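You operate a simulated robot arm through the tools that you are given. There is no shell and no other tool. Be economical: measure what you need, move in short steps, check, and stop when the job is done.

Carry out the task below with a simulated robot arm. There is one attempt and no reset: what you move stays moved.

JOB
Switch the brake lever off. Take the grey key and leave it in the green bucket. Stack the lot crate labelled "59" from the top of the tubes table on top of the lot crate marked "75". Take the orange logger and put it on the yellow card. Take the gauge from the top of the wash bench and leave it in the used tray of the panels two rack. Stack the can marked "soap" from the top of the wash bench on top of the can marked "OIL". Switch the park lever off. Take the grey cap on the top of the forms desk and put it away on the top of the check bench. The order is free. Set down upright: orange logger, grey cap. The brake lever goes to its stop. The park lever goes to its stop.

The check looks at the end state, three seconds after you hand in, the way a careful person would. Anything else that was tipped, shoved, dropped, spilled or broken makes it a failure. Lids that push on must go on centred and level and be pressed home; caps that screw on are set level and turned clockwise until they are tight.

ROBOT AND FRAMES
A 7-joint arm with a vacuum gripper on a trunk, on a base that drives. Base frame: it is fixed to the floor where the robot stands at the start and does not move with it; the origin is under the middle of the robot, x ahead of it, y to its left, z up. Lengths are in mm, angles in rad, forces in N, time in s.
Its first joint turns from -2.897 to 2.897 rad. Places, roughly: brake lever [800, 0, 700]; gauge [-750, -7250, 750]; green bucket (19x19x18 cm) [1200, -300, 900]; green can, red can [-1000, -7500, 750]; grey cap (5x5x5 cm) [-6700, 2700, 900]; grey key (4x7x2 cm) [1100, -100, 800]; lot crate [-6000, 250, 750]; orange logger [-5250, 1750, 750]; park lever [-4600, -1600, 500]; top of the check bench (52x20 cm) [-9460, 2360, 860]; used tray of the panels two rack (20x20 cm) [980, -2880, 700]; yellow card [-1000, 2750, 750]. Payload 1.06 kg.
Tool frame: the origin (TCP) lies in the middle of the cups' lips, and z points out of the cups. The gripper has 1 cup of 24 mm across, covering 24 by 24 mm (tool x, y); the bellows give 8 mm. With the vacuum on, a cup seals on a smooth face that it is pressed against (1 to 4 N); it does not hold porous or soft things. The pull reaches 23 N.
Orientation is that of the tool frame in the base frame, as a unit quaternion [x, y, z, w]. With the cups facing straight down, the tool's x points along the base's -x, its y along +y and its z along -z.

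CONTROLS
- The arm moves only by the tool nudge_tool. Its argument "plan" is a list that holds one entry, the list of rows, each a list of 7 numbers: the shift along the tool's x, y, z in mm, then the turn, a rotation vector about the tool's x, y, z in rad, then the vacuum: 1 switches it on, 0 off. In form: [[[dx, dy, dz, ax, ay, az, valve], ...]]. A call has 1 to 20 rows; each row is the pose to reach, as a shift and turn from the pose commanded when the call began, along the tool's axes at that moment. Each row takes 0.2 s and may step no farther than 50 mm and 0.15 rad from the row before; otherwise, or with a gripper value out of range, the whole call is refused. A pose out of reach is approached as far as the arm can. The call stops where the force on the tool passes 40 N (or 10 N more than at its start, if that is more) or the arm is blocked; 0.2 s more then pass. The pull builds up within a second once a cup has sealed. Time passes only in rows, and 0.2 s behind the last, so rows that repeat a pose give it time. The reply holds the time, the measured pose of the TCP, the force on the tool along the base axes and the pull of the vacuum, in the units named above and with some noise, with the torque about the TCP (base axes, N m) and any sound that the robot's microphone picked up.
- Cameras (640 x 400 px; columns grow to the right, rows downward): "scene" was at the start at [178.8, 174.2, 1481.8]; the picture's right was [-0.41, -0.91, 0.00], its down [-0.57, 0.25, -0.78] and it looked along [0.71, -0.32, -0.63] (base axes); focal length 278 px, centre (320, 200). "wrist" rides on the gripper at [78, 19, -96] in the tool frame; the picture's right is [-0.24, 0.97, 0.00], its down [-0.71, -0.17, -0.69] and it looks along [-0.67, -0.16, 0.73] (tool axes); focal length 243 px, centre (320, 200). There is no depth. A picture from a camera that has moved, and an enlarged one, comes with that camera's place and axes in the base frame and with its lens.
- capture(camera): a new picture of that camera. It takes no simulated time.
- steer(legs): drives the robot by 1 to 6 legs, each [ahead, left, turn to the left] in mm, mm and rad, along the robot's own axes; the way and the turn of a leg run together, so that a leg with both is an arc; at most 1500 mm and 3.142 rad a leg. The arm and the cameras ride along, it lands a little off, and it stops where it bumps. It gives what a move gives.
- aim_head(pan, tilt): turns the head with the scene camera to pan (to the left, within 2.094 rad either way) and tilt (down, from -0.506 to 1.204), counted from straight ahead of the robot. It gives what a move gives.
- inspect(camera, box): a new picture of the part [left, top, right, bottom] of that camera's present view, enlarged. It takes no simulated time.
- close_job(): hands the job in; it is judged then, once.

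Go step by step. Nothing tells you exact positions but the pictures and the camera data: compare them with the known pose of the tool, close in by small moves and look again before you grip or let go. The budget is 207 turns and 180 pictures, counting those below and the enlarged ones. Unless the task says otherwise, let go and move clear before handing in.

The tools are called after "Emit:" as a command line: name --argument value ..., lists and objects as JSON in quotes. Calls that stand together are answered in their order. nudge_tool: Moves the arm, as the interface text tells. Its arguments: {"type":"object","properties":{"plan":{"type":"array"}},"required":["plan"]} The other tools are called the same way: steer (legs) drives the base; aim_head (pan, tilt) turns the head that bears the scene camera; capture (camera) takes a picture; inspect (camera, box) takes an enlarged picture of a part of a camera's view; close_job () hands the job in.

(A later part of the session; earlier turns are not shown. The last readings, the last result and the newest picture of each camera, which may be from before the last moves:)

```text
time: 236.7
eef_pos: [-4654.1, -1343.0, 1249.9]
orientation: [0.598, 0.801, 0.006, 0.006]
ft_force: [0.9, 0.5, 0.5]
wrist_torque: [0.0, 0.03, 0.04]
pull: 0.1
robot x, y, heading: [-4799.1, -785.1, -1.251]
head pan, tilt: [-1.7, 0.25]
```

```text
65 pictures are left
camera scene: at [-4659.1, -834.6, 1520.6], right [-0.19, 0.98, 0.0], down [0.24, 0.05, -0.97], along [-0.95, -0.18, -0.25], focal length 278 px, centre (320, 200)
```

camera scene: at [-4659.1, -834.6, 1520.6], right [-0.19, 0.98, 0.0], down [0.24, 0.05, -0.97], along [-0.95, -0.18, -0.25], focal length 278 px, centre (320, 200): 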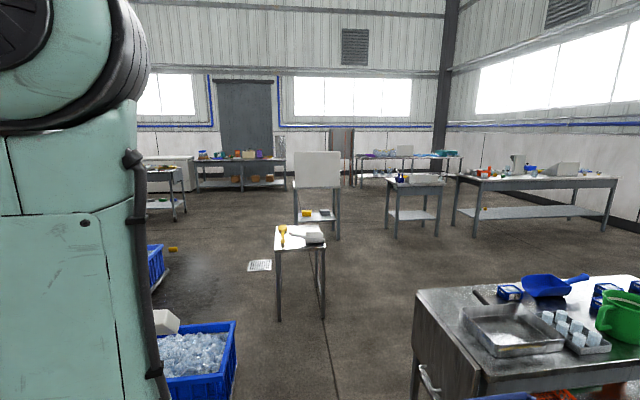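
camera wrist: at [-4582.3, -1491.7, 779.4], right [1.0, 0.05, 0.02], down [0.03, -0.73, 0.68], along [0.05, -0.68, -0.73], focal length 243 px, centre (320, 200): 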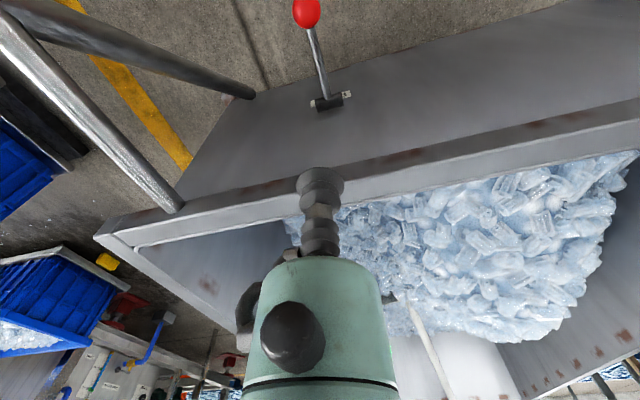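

I see a bench close behind on the right holding tubes; it may be the tubes table. I'll look at it before moving.

Emit:
aim_head --pan -2.09 --tilt 0.5

Emit:
capture --camera "scene"

Emit:
aim_head --pan 2.09 --tilt 0.4

Emit:
capture --camera "scene"

```text
time: 237.6
eef_pos: [-4653.6, -1343.4, 1248.2]
orientation: [0.599, 0.801, 0.006, 0.005]
ft_force: [0.5, -0.3, 0.2]
wrist_torque: [0.0, -0.01, 0.02]
pull: 0.0
robot x, y, heading: [-4798.8, -784.2, -1.249]
head pan, tilt: [-2.089, 0.499]
```

```text
64 pictures are left
camera scene: at [-4656.6, -799.0, 1497.5], right [0.2, 0.98, 0.0], down [0.47, -0.09, -0.88], along [-0.86, 0.17, -0.48], focal length 278 px, centre (320, 200)
```

scene: 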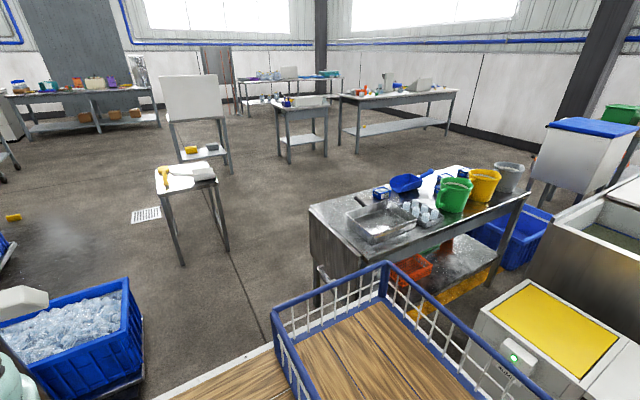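

```text
time: 240.9
eef_pos: [-4654.9, -1343.4, 1249.9]
orientation: [0.598, 0.801, 0.006, 0.006]
ft_force: [0.7, -1.0, -0.3]
wrist_torque: [-0.01, -0.01, 0.0]
pull: 0.0
robot x, y, heading: [-4801.9, -784.6, -1.245]
head pan, tilt: [2.089, 0.4]
```

```text
63 pictures are left
camera scene: at [-4505.5, -747.9, 1506.6], right [0.74, -0.67, 0.0], down [-0.26, -0.29, -0.92], along [0.62, 0.69, -0.39], focal length 278 px, centre (320, 200)
```

scene: 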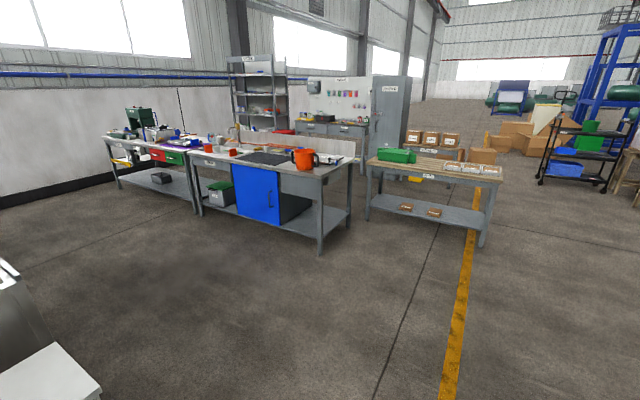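

Behind me stands the tubes table, which is best reached from its west side. I'll turn west and move toward the gap south of it, then measure the gap.

Emit:
steer --legs '[[-40, 0, 0], [0, 0, -1.89], [550, 230, 0]]'

Emit:
aim_head --pan -0.25 --tilt 0.5

Emit:
capture --camera "scene"

```text
time: 249.2
eef_pos: [-5922.3, -975.1, 1249.1]
orientation: [1.0, -0.003, -0.002, 0.007]
ft_force: [0.2, -0.6, -0.2]
wrist_torque: [0.03, 0.02, 0.02]
pull: 0.0
robot x, y, heading: [-5347.9, -998.1, -3.115]
head pan, tilt: [2.089, 0.4]
```

```text
time: 251.4
eef_pos: [-5921.9, -974.6, 1248.5]
orientation: [1.0, -0.004, -0.002, 0.008]
ft_force: [0.1, -0.1, -0.1]
wrist_torque: [-0.01, -0.01, 0.0]
pull: 0.0
robot x, y, heading: [-5349.2, -995.9, -3.108]
head pan, tilt: [-0.25, 0.499]
```

```text
62 pictures are left
camera scene: at [-5531.7, -1191.1, 1497.5], right [0.22, 0.98, 0.0], down [0.47, -0.11, -0.88], along [-0.86, 0.19, -0.48], focal length 278 px, centre (320, 200)
```

scene: 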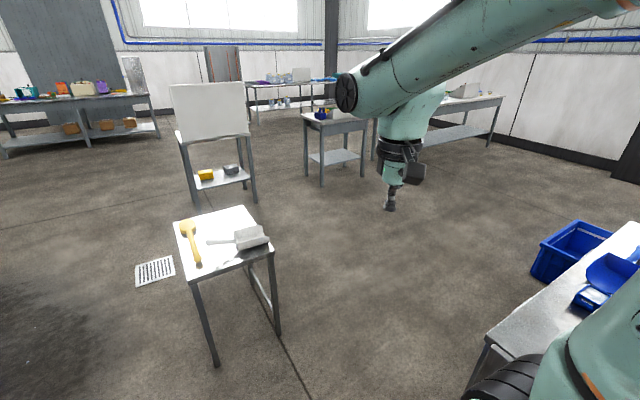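

The gap is measured: table corner at about [-5900, -636], scoop table corner at about [-6521, -1187]. I'll go west, arc right around the table corner, and then turn to face the table from the west.

Emit:
steer --legs '[[551, -10, -0.034], [309, 0, -0.85], [900, 0, 0], [0, 0, -2.0]]'

Emit:
aim_head --pan 0.2 --tilt 0.5

Emit:
capture --camera "scene"

```text
time: 265.9
eef_pos: [-6178.0, -30.6, 1248.6]
orientation: [-0.128, 0.992, 0.008, 0.0]
ft_force: [-0.2, 0.1, 0.4]
wrist_torque: [-0.02, 0.0, -0.01]
pull: 0.0
robot x, y, heading: [-6738.2, -158.1, 0.288]
head pan, tilt: [-0.25, 0.499]
```

```text
time: 266.8
eef_pos: [-6178.5, -31.0, 1249.4]
orientation: [-0.127, 0.992, 0.008, 0.0]
ft_force: [-0.2, -0.5, 0.6]
wrist_torque: [-0.02, 0.0, 0.0]
pull: 0.1
robot x, y, heading: [-6738.1, -159.1, 0.289]
head pan, tilt: [0.201, 0.499]
```

```text
61 pictures are left
camera scene: at [-6620.9, 114.8, 1497.5], right [0.47, -0.88, 0.0], down [-0.42, -0.22, -0.88], along [0.78, 0.41, -0.48], focal length 278 px, centre (320, 200)
```

scene: 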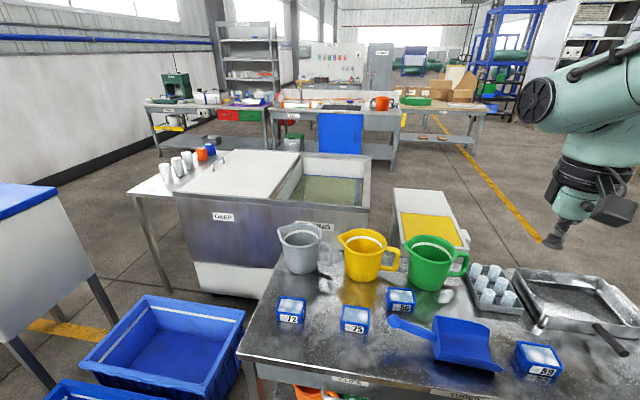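

Great view of the small lot crates on the tubes table. Reading labels.

Emit:
inspect --camera "scene" --box '[260, 270, 440, 350]'

Emit:
inspect --camera "scene" --box '[480, 320, 600, 390]'

```text
3.56 times, centred on (350, 310) of scene
camera zoom: at [-6620.9, 114.8, 1497.5], right [0.47, -0.88, 0.0], down [-0.42, -0.22, -0.88], along [0.78, 0.41, -0.48], focal length 989 px, centre (213, -191)
```

zoom: 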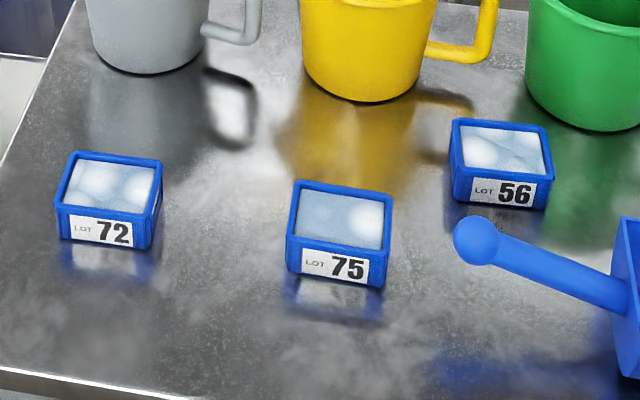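

```text
5.33 times, centred on (540, 355) of scene
camera zoom: at [-6620.9, 114.8, 1497.5], right [0.47, -0.88, 0.0], down [-0.42, -0.22, -0.88], along [0.78, 0.41, -0.48], focal length 1484 px, centre (-853, -627)
```

zoom: 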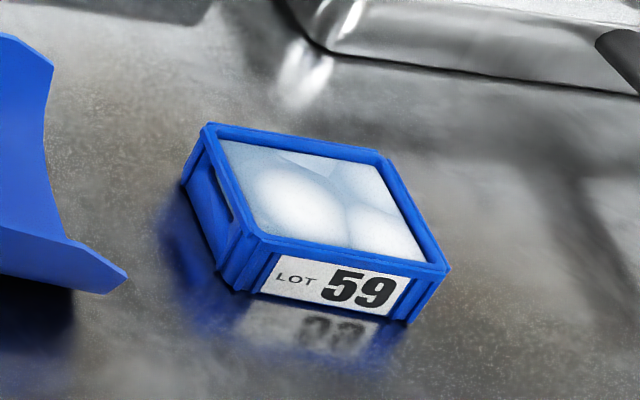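

Crate 59 is near [-5965, -178] and crate 75 near [-6078, 284], both with the same orientation. I'll bring the tool over 59.

Emit:
nudge_tool --plan '[[[-28, -34, 0, 0, 0, 0, 0], [-56, -67, 0, 0, 0, 0, 0], [-84, -100, 0, 0, 0, 0, 0], [-112, -133, 0, 0, 0, 0, 0], [-140, -166, 0, 0, 0, 0, 0], [-164, -195, 0, 0, 0, 0, 0], [-164, -195, 48, 0, 0, 0, 0], [-164, -195, 96, 0, 0, 0, 0], [-164, -195, 144, 0, 0, 0, 0], [-164, -195, 192, 0, 0, 0, 0], [-164, -195, 240, 0, 0, 0, 0], [-164, -195, 288, 0, 0, 0, 0]]]'

Emit:
capture --camera "wrist"

Emit:
capture --camera "scene"

```text
time: 269.4
eef_pos: [-5969.4, -174.2, 956.1]
orientation: [-0.127, 0.992, 0.008, 0.001]
ft_force: [-0.7, -0.6, 0.1]
wrist_torque: [0.02, 0.0, 0.01]
pull: 0.0
robot x, y, heading: [-6744.8, -155.5, 0.286]
head pan, tilt: [0.201, 0.499]
```

```text
58 pictures are left
camera wrist: at [-6050.6, -178.5, 1050.9], right [-0.02, 1.0, 0.02], down [0.73, 0.0, 0.69], along [0.69, 0.02, -0.73], focal length 243 px, centre (320, 200)
```

wrist: 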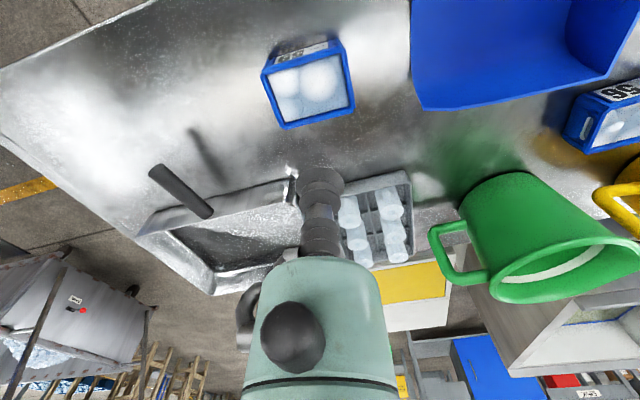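

```text
57 pictures are left
camera scene: at [-6621.4, 114.9, 1497.5], right [0.47, -0.88, 0.0], down [-0.42, -0.22, -0.88], along [0.78, 0.41, -0.48], focal length 278 px, centre (320, 200)
```

scene: 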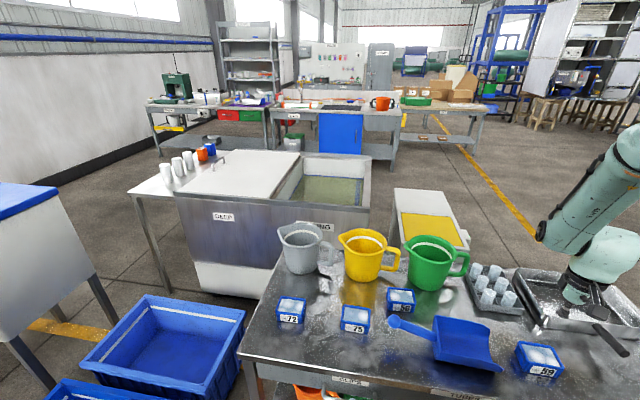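

Crate 59's top is at about [-5967, -181, 808]. Lowering with vacuum.

Emit:
nudge_tool --plan '[[[0, -4, 45, 0, 0, 0, 1], [-0.5, -7, 90, 0, 0, 0, 1], [-0.5, -7.4, 125, 0, 0, 0, 1], [-0.5, -7.4, 138, 0, 0, 0, 1], [-0.5, -7.4, 143, 0, 0, 0, 1], [-0.5, -7.4, 146, 0, 0, 0, 1], [-0.5, -7.4, 149, 0, 0, 0, 1], [-0.5, -7.4, 152, 0, 0, 0, 1], [-0.5, -7.4, 152, 0, 0, 0, 1], [-0.5, -7.4, 152, 0, 0, 0, 1]]]'

Emit:
capture --camera "wrist"

```text
time: 271.6
eef_pos: [-5968.3, -177.5, 804.0]
orientation: [-0.127, 0.992, 0.009, 0.0]
ft_force: [1.0, 0.8, -0.7]
wrist_torque: [0.01, -0.01, -0.03]
pull: 0.0
robot x, y, heading: [-6740.3, -156.9, 0.286]
head pan, tilt: [0.201, 0.499]
```

```text
56 pictures are left
camera wrist: at [-6049.5, -181.4, 899.7], right [-0.02, 1.0, 0.02], down [0.73, 0.0, 0.68], along [0.68, 0.02, -0.73], focal length 243 px, centre (320, 200)
```

wrist: 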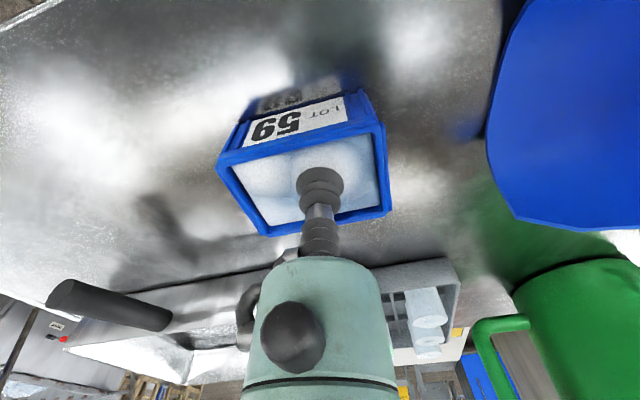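

Emit:
nudge_tool --plan '[[[0, -4, 3, 0, 0, 0, 1], [0, -4, 6, 0, 0, 0, 1], [0, -4, 9, 0, 0, 0, 1], [0, -4, 11, 0, 0, 0, 1], [0, -4, 11, 0, 0, 0, 1], [0, -4, 11, 0, 0, 0, 1]]]'

```text
time: 273.0
eef_pos: [-5966.9, -180.8, 795.6]
orientation: [-0.128, 0.992, 0.008, 0.001]
ft_force: [-1.6, -2.4, 9.1]
wrist_torque: [-0.07, -0.03, -0.04]
pull: 23.1
robot x, y, heading: [-6736.7, -155.6, 0.289]
head pan, tilt: [0.201, 0.499]
```

Sealed. Lifting and carrying it over toward 75.

Emit:
nudge_tool --plan '[[[0, 0, -10, 0, 0, 0, 1], [0, 0, -45, 0, 0, 0, 1], [0, 0, -90, 0, 0, 0, 1], [0, 0, -135, 0, 0, 0, 1], [0, 0, -180, 0, 0, 0, 1], [0, 0, -220, 0, 0, 0, 1], [0, 48, -230, 0, 0, 0, 1], [0, 96, -230, 0, 0, 0, 1], [-1, 144, -230, 0, 0, 0, 1], [-1, 192, -230, 0, 0, 0, 1], [-2, 240, -230, 0, 0, 0, 1], [-2, 288, -230, 0, 0, 0, 1], [-2, 336, -230, 0, 0, 0, 1], [-3, 384, -230, 0, 0, 0, 1], [-3, 432, -230, 0, 0, 0, 1], [-3.4, 477, -230, 0, 0, 0, 1]]]'

Emit:
capture --camera "wrist"

Emit:
capture --camera "scene"

```text
time: 276.4
eef_pos: [-6083.6, 276.7, 1032.6]
orientation: [-0.127, 0.992, 0.009, 0.002]
ft_force: [0.1, -0.4, -2.6]
wrist_torque: [0.03, 0.02, -0.02]
pull: 22.7
robot x, y, heading: [-6739.3, -154.8, 0.282]
head pan, tilt: [0.201, 0.499]
```

```text
55 pictures are left
camera wrist: at [-6164.4, 273.3, 1127.3], right [-0.02, 1.0, 0.02], down [0.73, 0.0, 0.68], along [0.68, 0.02, -0.73], focal length 243 px, centre (320, 200)
```

wrist: 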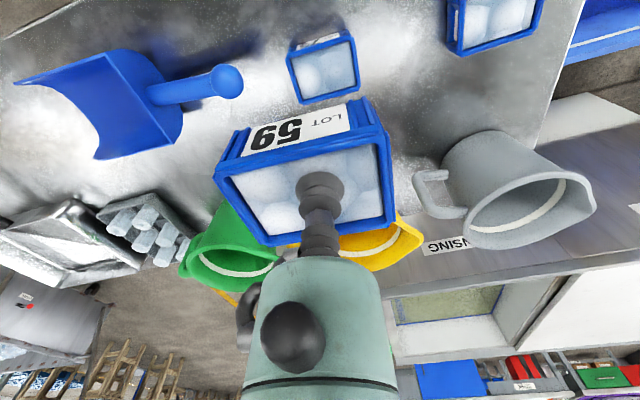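

```text
54 pictures are left
camera scene: at [-6620.6, 114.5, 1497.6], right [0.47, -0.88, 0.0], down [-0.42, -0.22, -0.88], along [0.78, 0.41, -0.48], focal length 278 px, centre (320, 200)
```

scene: 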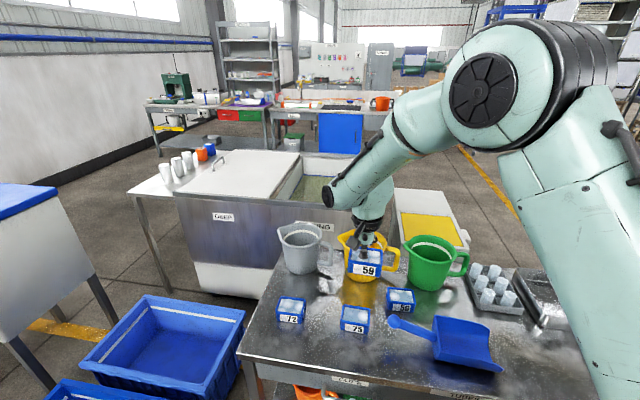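

Crate 75 is centred near [-6081, 282]. I'll hover 59 just above it and check alignment.

Emit:
nudge_tool --plan '[[[-2, 2, 45, 0, 0, 0, 1], [-4, 5, 90, 0, 0, 0, 1], [-4, 5, 130, 0, 0, 0, 1], [-4, 5, 162, 0, 0, 0, 1]]]'

Emit:
capture --camera "wrist"

Emit:
inspect --camera "scene" --box '[310, 240, 410, 340]'

```text
time: 277.4
eef_pos: [-6082.6, 284.2, 871.0]
orientation: [-0.128, 0.992, 0.008, 0.0]
ft_force: [-0.3, -0.2, -1.0]
wrist_torque: [0.01, 0.01, -0.03]
pull: 22.5
robot x, y, heading: [-6737.2, -157.6, 0.287]
head pan, tilt: [0.201, 0.499]
```

```text
53 pictures are left
camera wrist: at [-6162.9, 280.1, 964.4], right [-0.02, 1.0, 0.02], down [0.73, 0.0, 0.69], along [0.68, 0.02, -0.73], focal length 243 px, centre (320, 200)
```

wrist: 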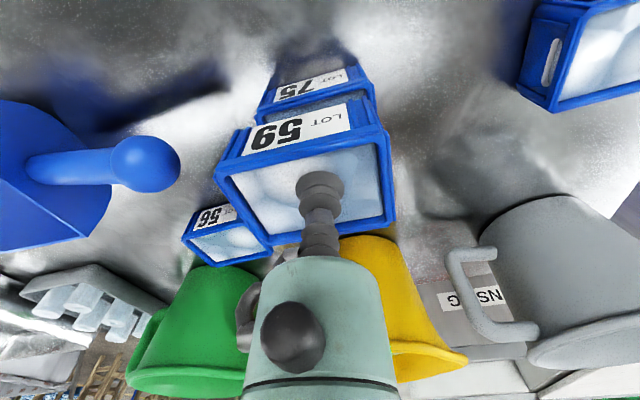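

```text
4.00 times, centred on (360, 290) of scene
camera zoom: at [-6621.1, 114.8, 1497.5], right [0.47, -0.88, 0.0], down [-0.42, -0.22, -0.88], along [0.78, 0.41, -0.48], focal length 1113 px, centre (160, -160)
```

zoom: 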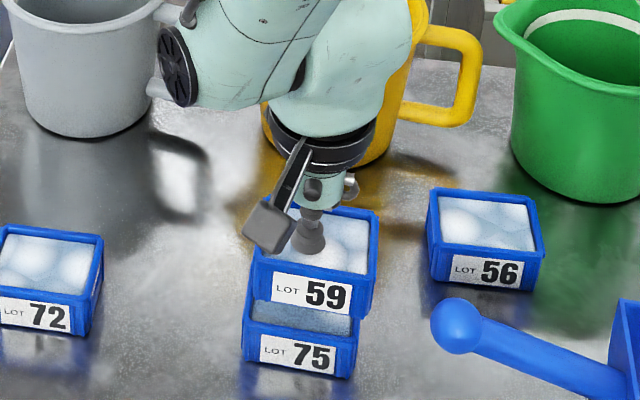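

59 needs about 4 mm toward +y. I'll correct, lower near contact, and check again.

Emit:
nudge_tool --plan '[[[0, 4.6, 0, 0, 0, 0, 1], [0, 4.6, 12, 0, 0, 0, 1], [0, 4.6, 20, 0, 0, 0, 1]]]'

Emit:
inspect --camera "wrist" --box '[180, 20, 440, 260]'

Emit:
inspect --camera "scene" --box '[330, 270, 400, 340]'

```text
time: 278.2
eef_pos: [-6082.4, 289.0, 851.5]
orientation: [-0.127, 0.992, 0.008, 0.001]
ft_force: [-0.2, 0.8, -1.1]
wrist_torque: [0.0, -0.01, 0.02]
pull: 22.9
robot x, y, heading: [-6736.0, -156.3, 0.29]
head pan, tilt: [0.201, 0.499]
```

```text
1.67 times, centred on (310, 140) of wrist
camera zoom: at [-6164.1, 285.4, 945.2], right [-0.02, 1.0, 0.02], down [0.73, 0.0, 0.68], along [0.68, 0.02, -0.73], focal length 404 px, centre (337, 300)
```

zoom: 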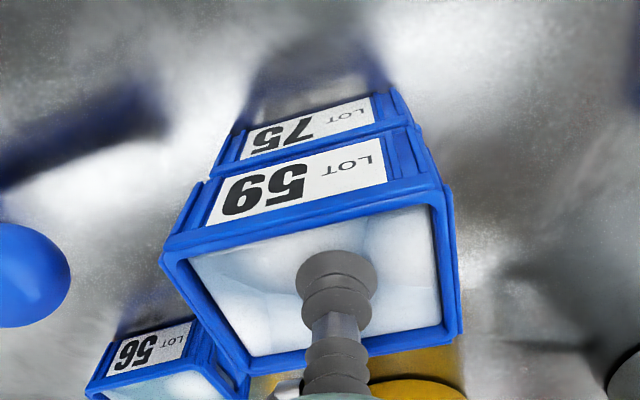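

```text
5.71 times, centred on (365, 305) of scene
camera zoom: at [-6620.9, 114.9, 1497.5], right [0.47, -0.88, 0.0], down [-0.42, -0.22, -0.88], along [0.78, 0.41, -0.48], focal length 1590 px, centre (63, -400)
```

zoom: 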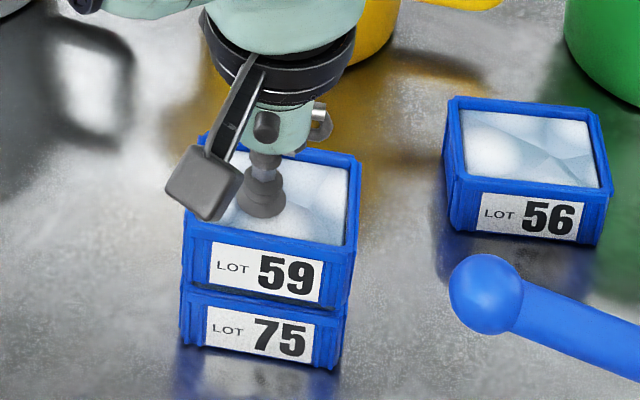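

Alignment looks good. Lowering to contact.

Emit:
nudge_tool --plan '[[[0, 1, 4, 0, 0, 0, 1], [0, 1, 8, 0, 0, 0, 1], [0, 1, 11, 0, 0, 0, 1], [0, 1, 14, 0, 0, 0, 1]]]'

```text
time: 279.2
eef_pos: [-6081.4, 292.8, 837.6]
orientation: [-0.127, 0.992, 0.008, 0.001]
ft_force: [-5.0, -1.9, 19.8]
wrist_torque: [-0.11, -0.05, -0.05]
pull: 23.4
robot x, y, heading: [-6736.0, -160.2, 0.282]
head pan, tilt: [0.201, 0.499]
```

Emit:
inspect --camera "wrist" --box '[180, 20, 440, 260]'

Emit:
inspect --camera "scene" --box '[330, 270, 400, 340]'

```text
1.67 times, centred on (310, 140) of wrist
camera zoom: at [-6163.9, 288.6, 932.1], right [-0.02, 1.0, 0.02], down [0.73, 0.0, 0.69], along [0.69, 0.03, -0.73], focal length 404 px, centre (337, 300)
```

zoom: 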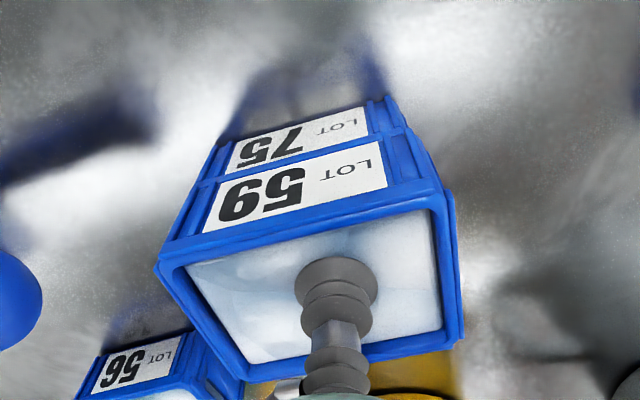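

```text
5.71 times, centred on (365, 305) of scene
camera zoom: at [-6621.7, 114.4, 1497.7], right [0.47, -0.88, 0.0], down [-0.42, -0.22, -0.88], along [0.78, 0.41, -0.48], focal length 1590 px, centre (63, -400)
```

zoom: 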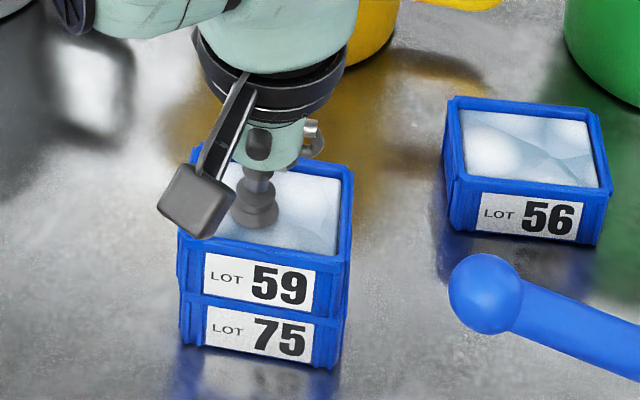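

Well seated and aligned. Releasing and rising, then tucking.

Emit:
nudge_tool --plan '[[[0, 0, -2, 0, 0, 0, 0], [0, 0, -2, 0, 0, 0, 0], [0, 0, -2, 0, 0, 0, 0], [0, 0, -2, 0, 0, 0, 0], [0, 0, -15, 0, 0, 0, 0], [0, 0, -60, 0, 0, 0, 0], [0, 0, -105, 0, 0, 0, 0], [0, 0, -150, 0, 0, 0, 0], [0, 0, -195, 0, 0, 0, 0], [0, 0, -240, 0, 0, 0, 0], [48, 0, -250, 0, 0, 0, 0], [90, -20, -250, 0, 0, 0, 0]]]'

Emit:
capture --camera "scene"

Emit:
aim_head --pan 1.5 --tilt 0.3

Emit:
capture --camera "scene"

```text
time: 281.8
eef_pos: [-6163.4, 245.5, 1083.9]
orientation: [-0.128, 0.992, 0.008, 0.002]
ft_force: [0.0, -0.5, -0.2]
wrist_torque: [-0.03, -0.01, -0.02]
pull: 0.0
robot x, y, heading: [-6735.8, -156.3, 0.288]
head pan, tilt: [0.201, 0.499]
```

```text
47 pictures are left
camera scene: at [-6620.5, 115.3, 1497.4], right [0.47, -0.88, 0.0], down [-0.42, -0.22, -0.88], along [0.78, 0.41, -0.48], focal length 278 px, centre (320, 200)
```

scene: 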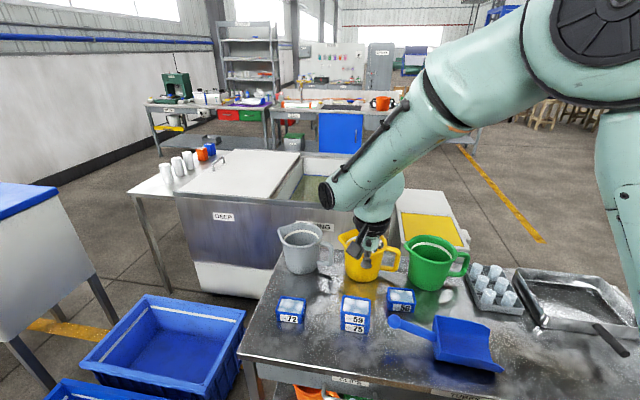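

```text
time: 283.2
eef_pos: [-6162.6, 245.1, 1084.4]
orientation: [-0.127, 0.992, 0.008, 0.001]
ft_force: [-0.5, 0.1, 0.6]
wrist_torque: [-0.01, 0.02, 0.0]
pull: 0.1
robot x, y, heading: [-6734.8, -154.6, 0.285]
head pan, tilt: [1.499, 0.3]
```

```text
46 pictures are left
camera scene: at [-6721.2, 163.5, 1515.9], right [0.98, 0.21, 0.0], down [0.06, -0.29, -0.96], along [-0.2, 0.93, -0.3], focal length 278 px, centre (320, 200)
```

scene: 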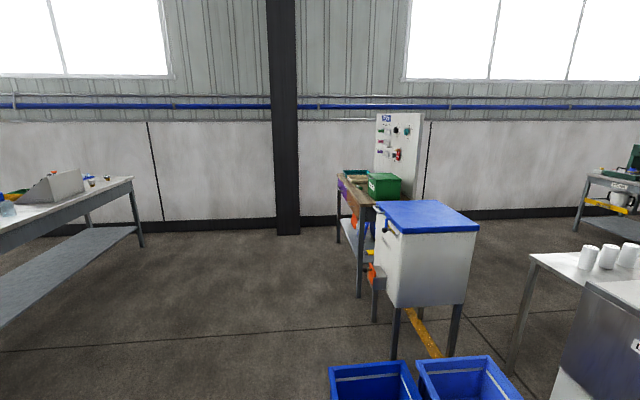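

59 sits on 75. Next the grey cap: the forms desk is to the north at about [-6800, 2250–3000]. I'll back away and strafe north along x≈-7540.

Emit:
steer --legs '[[0, 0, -0.285], [-800, 150, 0], [0, 1350, 0], [0, 1250, 0]]'

Emit:
aim_head --pan 0.0 --tilt 0.5

Emit:
capture --camera "scene"

```text
time: 300.9
eef_pos: [-6988.4, 2843.9, 1084.1]
orientation: [-0.006, 1.0, 0.008, 0.002]
ft_force: [0.0, -0.6, 0.1]
wrist_torque: [0.02, 0.0, -0.01]
pull: 0.1
robot x, y, heading: [-7641.2, 2589.6, 0.045]
head pan, tilt: [1.499, 0.3]
```

```text
time: 302.5
eef_pos: [-6986.9, 2844.6, 1083.4]
orientation: [-0.007, 1.0, 0.008, 0.001]
ft_force: [0.7, 0.2, -1.2]
wrist_torque: [-0.01, 0.02, -0.01]
pull: 0.2
robot x, y, heading: [-7641.2, 2592.6, 0.04]
head pan, tilt: [0.0, 0.499]
```

```text
45 pictures are left
camera scene: at [-7460.1, 2810.3, 1497.5], right [0.04, -1.0, 0.0], down [-0.48, -0.02, -0.88], along [0.88, 0.04, -0.48], focal length 278 px, centre (320, 200)
```

scene: 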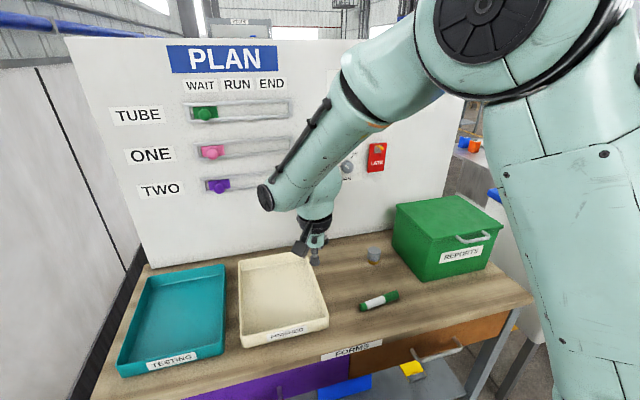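

The grey cap stands on the desk between the cream tray and the green box. Zooming in.

Emit:
inspect --camera "scene" --box '[340, 225, 420, 320]'

Emit:
capture --camera "wrist"

```text
4.21 times, centred on (380, 272) of scene
camera zoom: at [-7460.1, 2810.3, 1497.5], right [0.04, -1.0, 0.0], down [-0.48, -0.02, -0.88], along [0.88, 0.04, -0.48], focal length 1171 px, centre (67, -105)
```

zoom: 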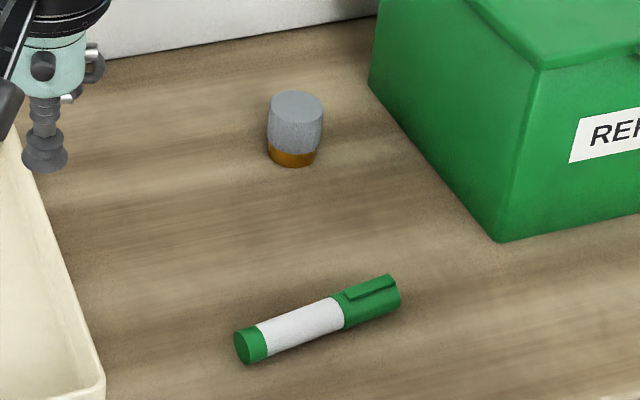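

```text
43 pictures are left
camera wrist: at [-7067.3, 2860.3, 1177.9], right [0.22, 0.97, 0.02], down [0.71, -0.17, 0.68], along [0.67, -0.14, -0.73], focal length 243 px, centre (320, 200)
```

wrist: 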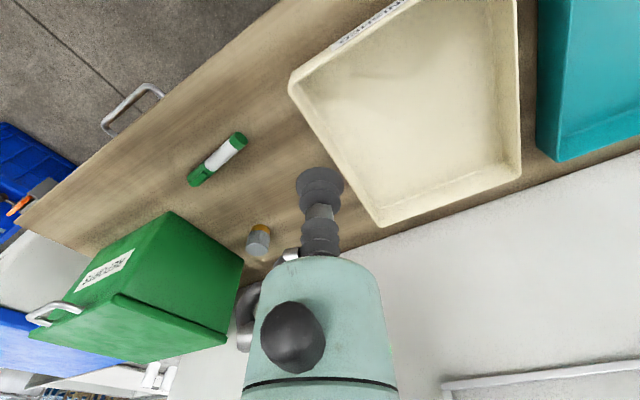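

The cap's top is near [-6710, 2661, 896]. I'll move a bit closer and bring the tool over it.

Emit:
steer --legs '[[100, 0, -0.03]]'

```text
time: 303.6
eef_pos: [-6880.3, 2828.2, 1084.4]
orientation: [0.009, 1.0, 0.008, 0.002]
ft_force: [0.1, 0.5, 0.6]
wrist_torque: [-0.02, 0.02, -0.01]
pull: 0.1
robot x, y, heading: [-7541.5, 2597.4, 0.019]
head pan, tilt: [0.0, 0.499]
```

Emit:
nudge_tool --plan '[[[-34, -32, 0, 0, 0, 0, 0], [-68, -64, 0, 0, 0, 0, 0], [-102, -97, 0, 0, 0, 0, 0], [-136, -130, 0, 0, 0, 0, 0], [-172, -164, 0, 0, 0, 0, 0], [-172, -164, 40, 0, 0, 0, 0], [-172, -164, 80, 0, 0, 0, 0], [-172, -164, 110, 0, 0, 0, 0]]]'

Emit:
capture --camera "wrist"

```text
time: 305.4
eef_pos: [-6709.6, 2664.1, 971.5]
orientation: [0.009, 1.0, 0.009, 0.001]
ft_force: [-0.1, 1.0, 0.8]
wrist_torque: [0.01, -0.01, -0.01]
pull: 0.0
robot x, y, heading: [-7540.2, 2595.4, 0.01]
head pan, tilt: [0.0, 0.499]
```

```text
42 pictures are left
camera wrist: at [-6789.2, 2681.5, 1066.2], right [0.25, 0.97, 0.02], down [0.7, -0.19, 0.69], along [0.67, -0.16, -0.73], focal length 243 px, centre (320, 200)
```

wrist: 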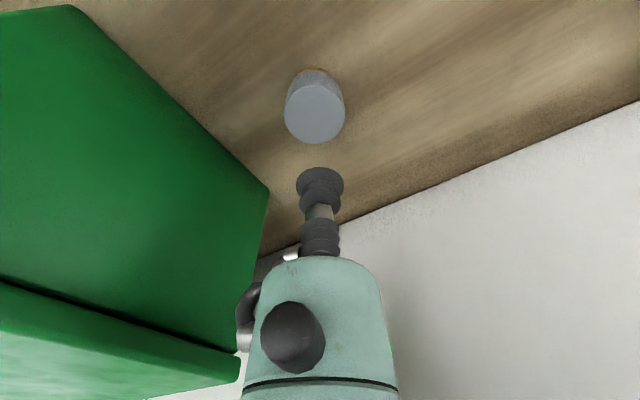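

The cap is almost directly below. Lowering with vacuum.

Emit:
nudge_tool --plan '[[[3, -2, 30, 0, 0, 0, 1], [5, -3, 55, 0, 0, 0, 1], [5.5, -3, 68, 0, 0, 0, 1], [5.5, -3, 72, 0, 0, 0, 1], [5.5, -3, 75, 0, 0, 0, 1], [5.5, -3, 78, 0, 0, 0, 1], [5.5, -3, 81, 0, 0, 0, 1], [5.5, -3, 81, 0, 0, 0, 1], [5.5, -3, 81, 0, 0, 0, 1], [5.5, -3, 81, 0, 0, 0, 1]]]'

```text
time: 306.8
eef_pos: [-6713.2, 2661.2, 899.2]
orientation: [0.008, 1.0, 0.009, 0.006]
ft_force: [-4.0, -0.9, 16.0]
wrist_torque: [-0.12, -0.04, 0.0]
pull: 23.1
robot x, y, heading: [-7540.9, 2600.0, 0.016]
head pan, tilt: [0.0, 0.499]
stopped in row 6: the force on the tool passed its limit at 45 N (the readings are from after the stop); the commanded pose is now the measured one
```

Sealed. Lifting and tucking.

Emit:
nudge_tool --plan '[[[0, 0, -10, 0, 0, 0, 1], [0, 0, -40, 0, 0, 0, 1], [0, 0, -85, 0, 0, 0, 1], [0, 0, -130, 0, 0, 0, 1], [0, 0, -175, 0, 0, 0, 1], [40, 0, -200, 0, 0, 0, 1], [88, 0, -200, 0, 0, 0, 1], [136, 0, -200, 0, 0, 0, 1], [184, 0, -200, 0, 0, 0, 1], [232, 0, -200, 0, 0, 0, 1], [270, 0, -200, 0, 0, 0, 1]]]'

Emit:
aim_head --pan 2.09 --tilt 0.25

Emit:
capture --camera "scene"

```text
time: 309.2
eef_pos: [-6984.8, 2660.4, 1094.4]
orientation: [0.008, 1.0, 0.009, 0.004]
ft_force: [-0.1, 1.0, -1.3]
wrist_torque: [0.0, 0.05, -0.02]
pull: 23.0
robot x, y, heading: [-7539.2, 2597.2, 0.014]
head pan, tilt: [0.0, 0.499]
```

```text
time: 311.2
eef_pos: [-6984.6, 2661.7, 1093.3]
orientation: [0.008, 1.0, 0.009, 0.004]
ft_force: [-0.4, -0.4, -1.4]
wrist_torque: [0.02, -0.01, 0.0]
pull: 23.1
robot x, y, heading: [-7539.0, 2593.4, 0.017]
head pan, tilt: [2.089, 0.25]
```

```text
41 pictures are left
camera scene: at [-7491.6, 2886.7, 1520.6], right [0.86, 0.51, 0.0], down [0.13, -0.21, -0.97], along [-0.49, 0.84, -0.25], focal length 278 px, centre (320, 200)
```

scene: 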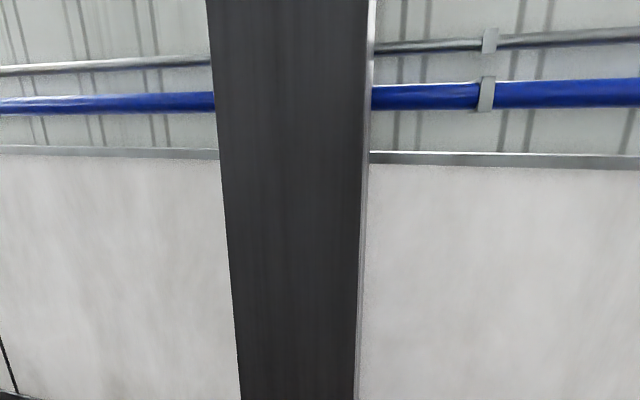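

I'll back off and turn to face the check bench to the west.

Emit:
steer --legs '[[-200, 0, 0], [0, 0, 3.12]]'

Emit:
aim_head --pan 0.1 --tilt 0.35

Emit:
capture --camera "scene"

```text
time: 320.1
eef_pos: [-8291.6, 2515.4, 1094.8]
orientation: [1.0, 0.001, -0.004, 0.009]
ft_force: [0.7, -0.1, -1.6]
wrist_torque: [-0.02, 0.0, -0.01]
pull: 23.1
robot x, y, heading: [-7739.0, 2593.5, -3.104]
head pan, tilt: [2.089, 0.25]
```

```text
time: 322.1
eef_pos: [-8291.1, 2516.1, 1095.3]
orientation: [1.0, 0.002, -0.004, 0.009]
ft_force: [-0.1, -0.1, -0.4]
wrist_torque: [0.0, -0.03, 0.0]
pull: 23.2
robot x, y, heading: [-7735.3, 2595.4, -3.107]
head pan, tilt: [0.099, 0.351]
```

```text
40 pictures are left
camera scene: at [-7921.1, 2366.4, 1511.2], right [-0.13, 0.99, 0.0], down [0.34, 0.05, -0.94], along [-0.93, -0.13, -0.34], focal length 278 px, centre (320, 200)
```

scene: 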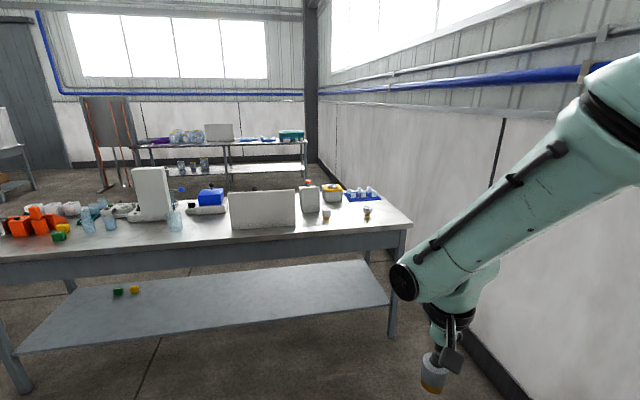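

This is the check bench; its free strip is near the right front. Zooming in.

Emit:
inspect --camera "scene" --box '[220, 170, 420, 260]'

```text
3.20 times, centred on (320, 215) of scene
camera zoom: at [-7921.1, 2366.4, 1511.2], right [-0.13, 0.99, 0.0], down [0.34, 0.05, -0.94], along [-0.93, -0.13, -0.34], focal length 890 px, centre (320, 152)
```

zoom: 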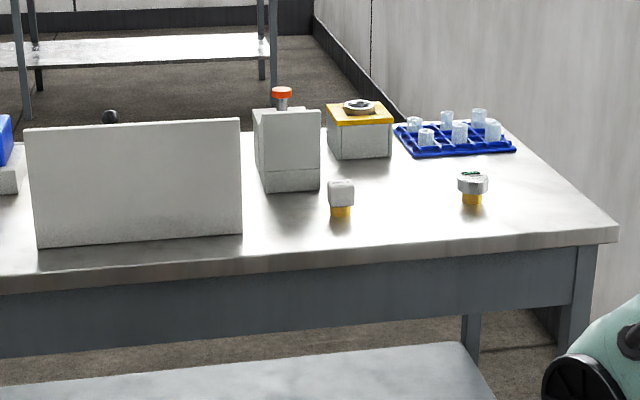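

I'll place it between the two small items, at about [-9440, 2318]. Driving up to the bench.

Emit:
steer --legs '[[940, 183, 0]]'

Emit:
aim_head --pan -0.1 --tilt 0.6

Emit:
capture --camera "scene"

Emit:
capture --camera "wrist"

```text
time: 327.1
eef_pos: [-9241.0, 2296.4, 1094.5]
orientation: [1.0, 0.003, -0.004, 0.009]
ft_force: [-1.1, 0.0, -1.4]
wrist_torque: [0.03, 0.0, -0.01]
pull: 23.3
robot x, y, heading: [-8685.1, 2375.7, -3.109]
head pan, tilt: [0.099, 0.351]
```

```text
time: 327.9
eef_pos: [-9240.4, 2295.6, 1094.5]
orientation: [1.0, 0.003, -0.004, 0.009]
ft_force: [-1.0, -0.2, -1.5]
wrist_torque: [0.0, 0.02, 0.0]
pull: 23.4
robot x, y, heading: [-8687.2, 2371.2, -3.105]
head pan, tilt: [-0.099, 0.6]
```

```text
38 pictures are left
camera scene: at [-8865.9, 2165.7, 1488.5], right [0.06, 1.0, 0.0], down [0.56, -0.04, -0.83], along [-0.82, 0.05, -0.56], focal length 278 px, centre (320, 200)
```

scene: 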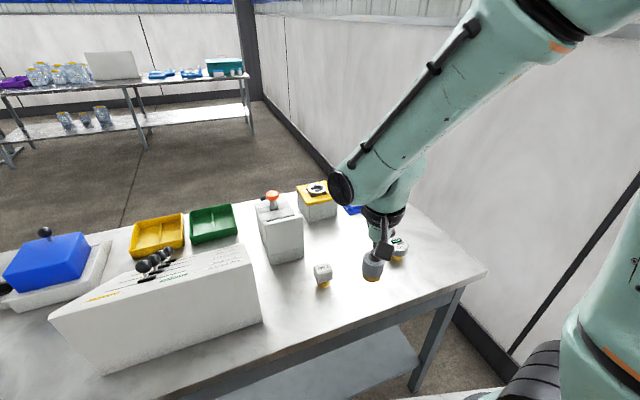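

```text
37 pictures are left
camera wrist: at [-9162.0, 2279.3, 1188.5], right [-0.23, -0.97, 0.02], down [-0.7, 0.18, 0.69], along [-0.67, 0.15, -0.73], focal length 243 px, centre (320, 200)
```

wrist: 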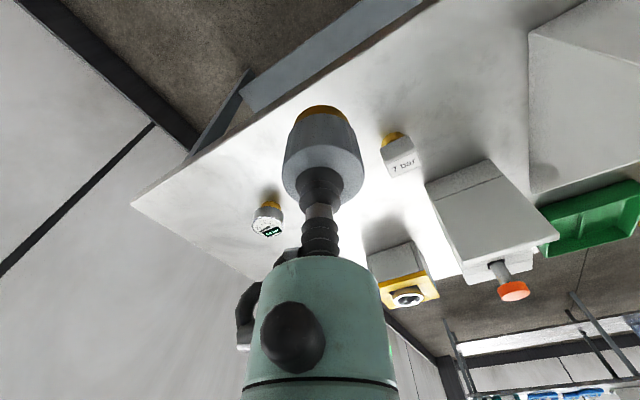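

The free spot midway between them is about [-9430, 2325]. Moving over it and lowering part way.

Emit:
nudge_tool --plan '[[[-45, -8, 0, 0, 0, 0, 1], [-90, -16, 0, 0, 0, 0, 1], [-135, -23, 0, 0, 0, 0, 1], [-180, -30, 0, 0, 0, 0, 1], [-190, -30, 40, 0, 0, 0, 1], [-190, -30, 85, 0, 0, 0, 1], [-190, -30, 130, 0, 0, 0, 1], [-190, -30, 150, 0, 0, 0, 1]]]'

Emit:
inspect --camera "scene" --box '[290, 180, 450, 310]'

Emit:
capture --camera "wrist"

```text
time: 329.7
eef_pos: [-9430.1, 2323.6, 945.3]
orientation: [1.0, 0.002, -0.005, 0.008]
ft_force: [-0.3, 0.2, -1.4]
wrist_torque: [0.0, 0.01, -0.01]
pull: 23.0
robot x, y, heading: [-8687.3, 2374.5, -3.107]
head pan, tilt: [-0.099, 0.6]
```

```text
3.08 times, centred on (370, 245) of scene
camera zoom: at [-8865.7, 2165.9, 1488.4], right [0.06, 1.0, 0.0], down [0.56, -0.04, -0.83], along [-0.82, 0.05, -0.56], focal length 856 px, centre (166, 62)
```

zoom: 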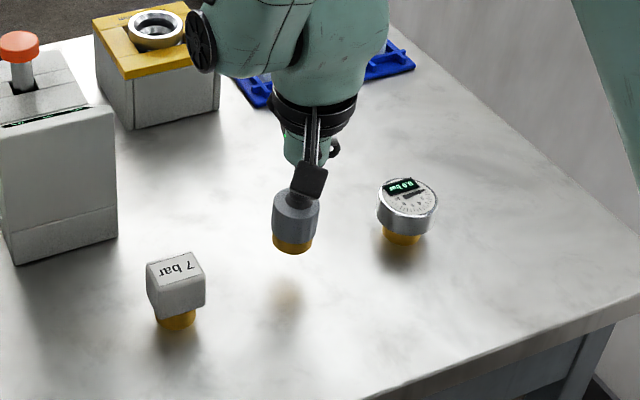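

```text
35 pictures are left
camera wrist: at [-9351.3, 2306.6, 1038.4], right [-0.23, -0.97, 0.02], down [-0.7, 0.18, 0.69], along [-0.67, 0.15, -0.72], focal length 243 px, centre (320, 200)
```

wrist: 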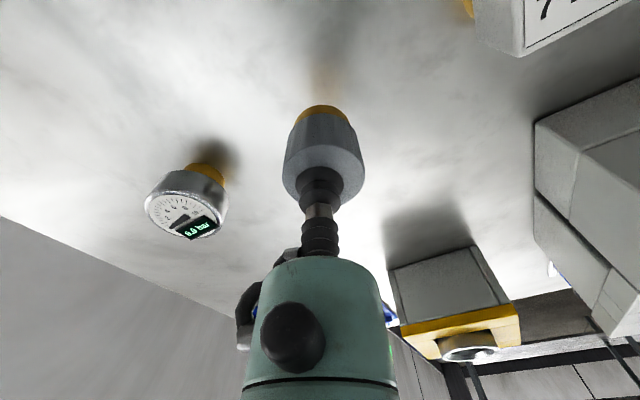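

Free below. Lowering gently.

Emit:
nudge_tool --plan '[[[0, 0, 8, 0, 0, 0, 1], [0, 0, 16, 0, 0, 0, 1], [0, 0, 22, 0, 0, 0, 1], [0, 0, 26, 0, 0, 0, 1], [0, 0, 29, 0, 0, 0, 1], [0, 0, 32, 0, 0, 0, 1]]]'

```text
time: 331.1
eef_pos: [-9431.6, 2321.7, 913.9]
orientation: [1.0, 0.003, -0.004, 0.009]
ft_force: [0.0, -0.2, -0.8]
wrist_torque: [-0.02, 0.0, 0.0]
pull: 23.3
robot x, y, heading: [-8686.1, 2376.1, -3.105]
head pan, tilt: [-0.099, 0.6]
```

Emit:
nudge_tool --plan '[[[0, 0, 4, 0, 0, 0, 1], [0, 0, 7, 0, 0, 0, 1], [0, 0, 10, 0, 0, 0, 1], [0, 0, 12, 0, 0, 0, 1]]]'

```text
time: 332.1
eef_pos: [-9431.9, 2323.0, 903.8]
orientation: [1.0, 0.003, -0.006, 0.008]
ft_force: [0.1, -0.6, 17.4]
wrist_torque: [0.09, 0.07, -0.04]
pull: 23.0
robot x, y, heading: [-8686.5, 2375.7, -3.109]
head pan, tilt: [-0.099, 0.6]
```

Contact. Releasing and rising.

Emit:
nudge_tool --plan '[[[0, 0, -2, 0, 0, 0, 0], [0, 0, -2, 0, 0, 0, 0], [0, 0, -2, 0, 0, 0, 0], [0, 0, -2, 0, 0, 0, 0], [0, 0, -12, 0, 0, 0, 0], [0, 0, -50, 0, 0, 0, 0], [0, 0, -95, 0, 0, 0, 0], [0, 0, -140, 0, 0, 0, 0], [0, 0, -185, 0, 0, 0, 0], [45, 0, -195, 0, 0, 0, 0], [93, 0, -195, 0, 0, 0, 0], [141, 0, -195, 0, 0, 0, 0], [180, 0, -195, 0, 0, 0, 0]]]'

Emit:
inspect --camera "scene" --box '[290, 180, 450, 310]'

```text
time: 334.9
eef_pos: [-9250.7, 2325.8, 1093.9]
orientation: [1.0, 0.002, -0.005, 0.009]
ft_force: [0.5, 0.3, -0.6]
wrist_torque: [0.04, -0.03, 0.01]
pull: 0.1
robot x, y, heading: [-8686.2, 2377.0, -3.104]
head pan, tilt: [-0.099, 0.6]
```

```text
3.08 times, centred on (370, 245) of scene
camera zoom: at [-8866.4, 2165.7, 1488.3], right [0.06, 1.0, 0.0], down [0.56, -0.04, -0.82], along [-0.82, 0.05, -0.57], focal length 856 px, centre (166, 62)
```

zoom: 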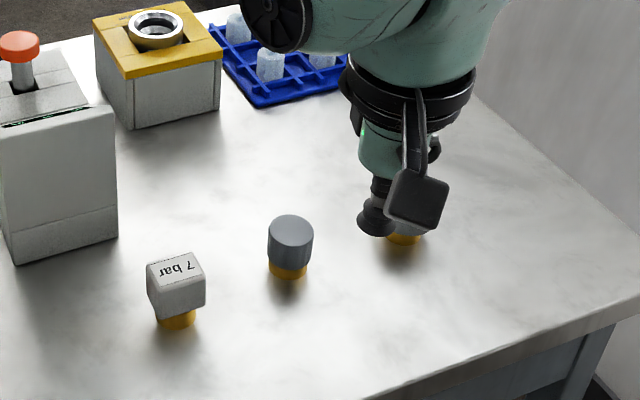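

The cap stands upright on the check bench. Next the orange logger, best reached from the east side of its table; I'll go back through the southern gap, first to its western mouth.

Emit:
steer --legs '[[-500, 0, 0], [0, 0, 2.267], [1440, -339, 0], [1440, -339, 0]]'

```text
time: 357.0
eef_pos: [-6420.6, -621.3, 1093.4]
orientation: [0.436, 0.9, 0.006, 0.008]
ft_force: [-0.5, 0.2, 0.6]
wrist_torque: [-0.02, -0.02, 0.01]
pull: 0.1
robot x, y, heading: [-6806.4, -204.0, -0.87]
head pan, tilt: [-0.099, 0.6]
```

Emit:
steer --legs '[[924, 49, 0.03], [309, 0, 0.84], [1000, 120, 0], [850, 270, 0], [0, 0, 1.571]]'

Emit:
aim_head --pan 0.5 --tilt 0.35

Emit:
capture --camera "scene"

```text
time: 377.1
eef_pos: [-4061.4, 4.5, 1094.6]
orientation: [-0.701, 0.713, 0.009, -0.003]
ft_force: [0.0, 0.1, 0.2]
wrist_torque: [-0.01, 0.03, 0.0]
pull: 0.1
robot x, y, heading: [-4025.9, -563.2, 1.585]
head pan, tilt: [-0.099, 0.6]
```

```text
time: 378.1
eef_pos: [-4060.9, 5.4, 1094.1]
orientation: [-0.701, 0.713, 0.009, -0.003]
ft_force: [0.4, 0.4, -0.8]
wrist_torque: [0.01, -0.01, -0.01]
pull: 0.1
robot x, y, heading: [-4025.3, -565.4, 1.588]
head pan, tilt: [0.499, 0.351]
```

```text
33 pictures are left
camera scene: at [-4281.5, -384.9, 1511.1], right [0.87, 0.49, 0.0], down [0.17, -0.3, -0.94], along [-0.46, 0.82, -0.34], focal length 278 px, centre (320, 200)
```

scene: 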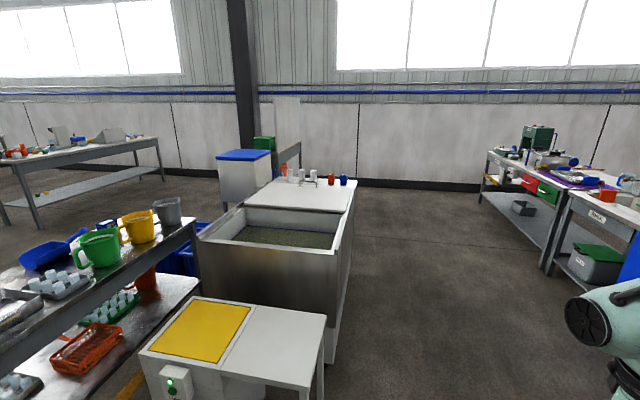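

The orange and blue loggers are at the east end of the white table, with free floor on this side. Driving up and turning west.

Emit:
steer --legs '[[1150, 120, 0], [1150, 120, 0], [0, 0, 1.555], [220, 0, 0]]'

Emit:
aim_head --pan 0.0 --tilt 0.5

Emit:
capture --camera "scene"

```text
time: 394.6
eef_pos: [-5051.7, 1715.0, 1094.0]
orientation: [1.0, -0.022, -0.004, 0.009]
ft_force: [-0.3, 0.4, -0.1]
wrist_torque: [-0.01, 0.0, 0.01]
pull: 0.2
robot x, y, heading: [-4484.1, 1737.5, 3.127]
head pan, tilt: [0.499, 0.351]
```

```text
time: 395.5
eef_pos: [-5052.2, 1715.8, 1095.5]
orientation: [1.0, -0.023, -0.005, 0.009]
ft_force: [0.1, -0.2, 0.1]
wrist_torque: [-0.04, 0.0, 0.02]
pull: 0.1
robot x, y, heading: [-4485.9, 1738.7, 3.124]
head pan, tilt: [0.0, 0.499]
```

```text
32 pictures are left
camera scene: at [-4678.1, 1528.1, 1497.5], right [0.01, 1.0, 0.0], down [0.48, -0.01, -0.88], along [-0.88, 0.01, -0.48], focal length 278 px, centre (320, 200)
```

scene: 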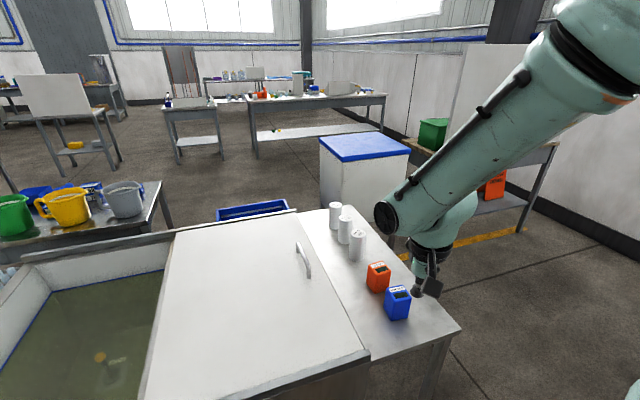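

Emit:
inspect --camera "scene" --box '[340, 230, 440, 330]'

Emit:
capture --camera "wrist"

```text
4.00 times, centred on (390, 280) of scene
camera zoom: at [-4678.1, 1528.1, 1497.5], right [0.01, 1.0, 0.0], down [0.48, -0.01, -0.88], along [-0.88, 0.01, -0.48], focal length 1113 px, centre (40, -120)
```

zoom: 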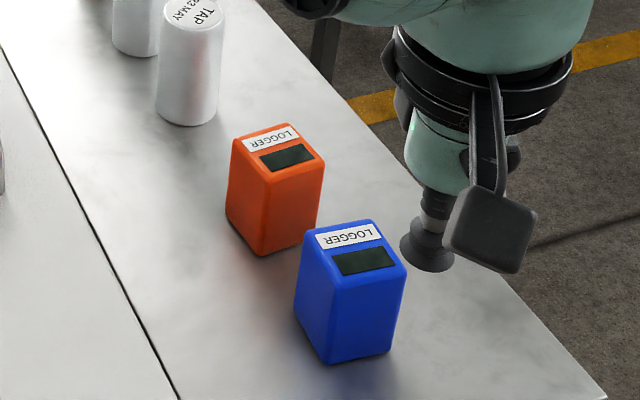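

```text
30 pictures are left
camera wrist: at [-4974.3, 1694.9, 1188.2], right [-0.28, -0.96, 0.02], down [-0.69, 0.22, 0.69], along [-0.66, 0.18, -0.73], focal length 243 px, centre (320, 200)
```

wrist: 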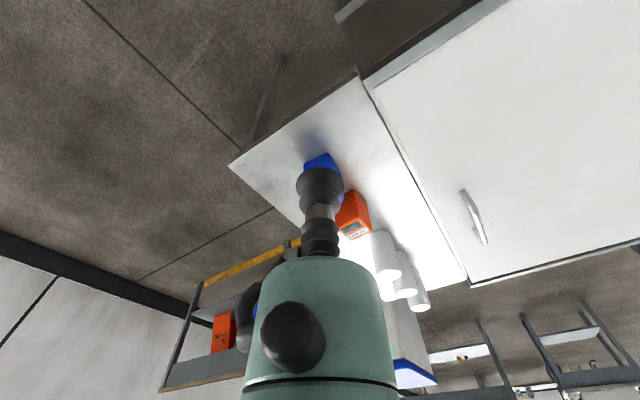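

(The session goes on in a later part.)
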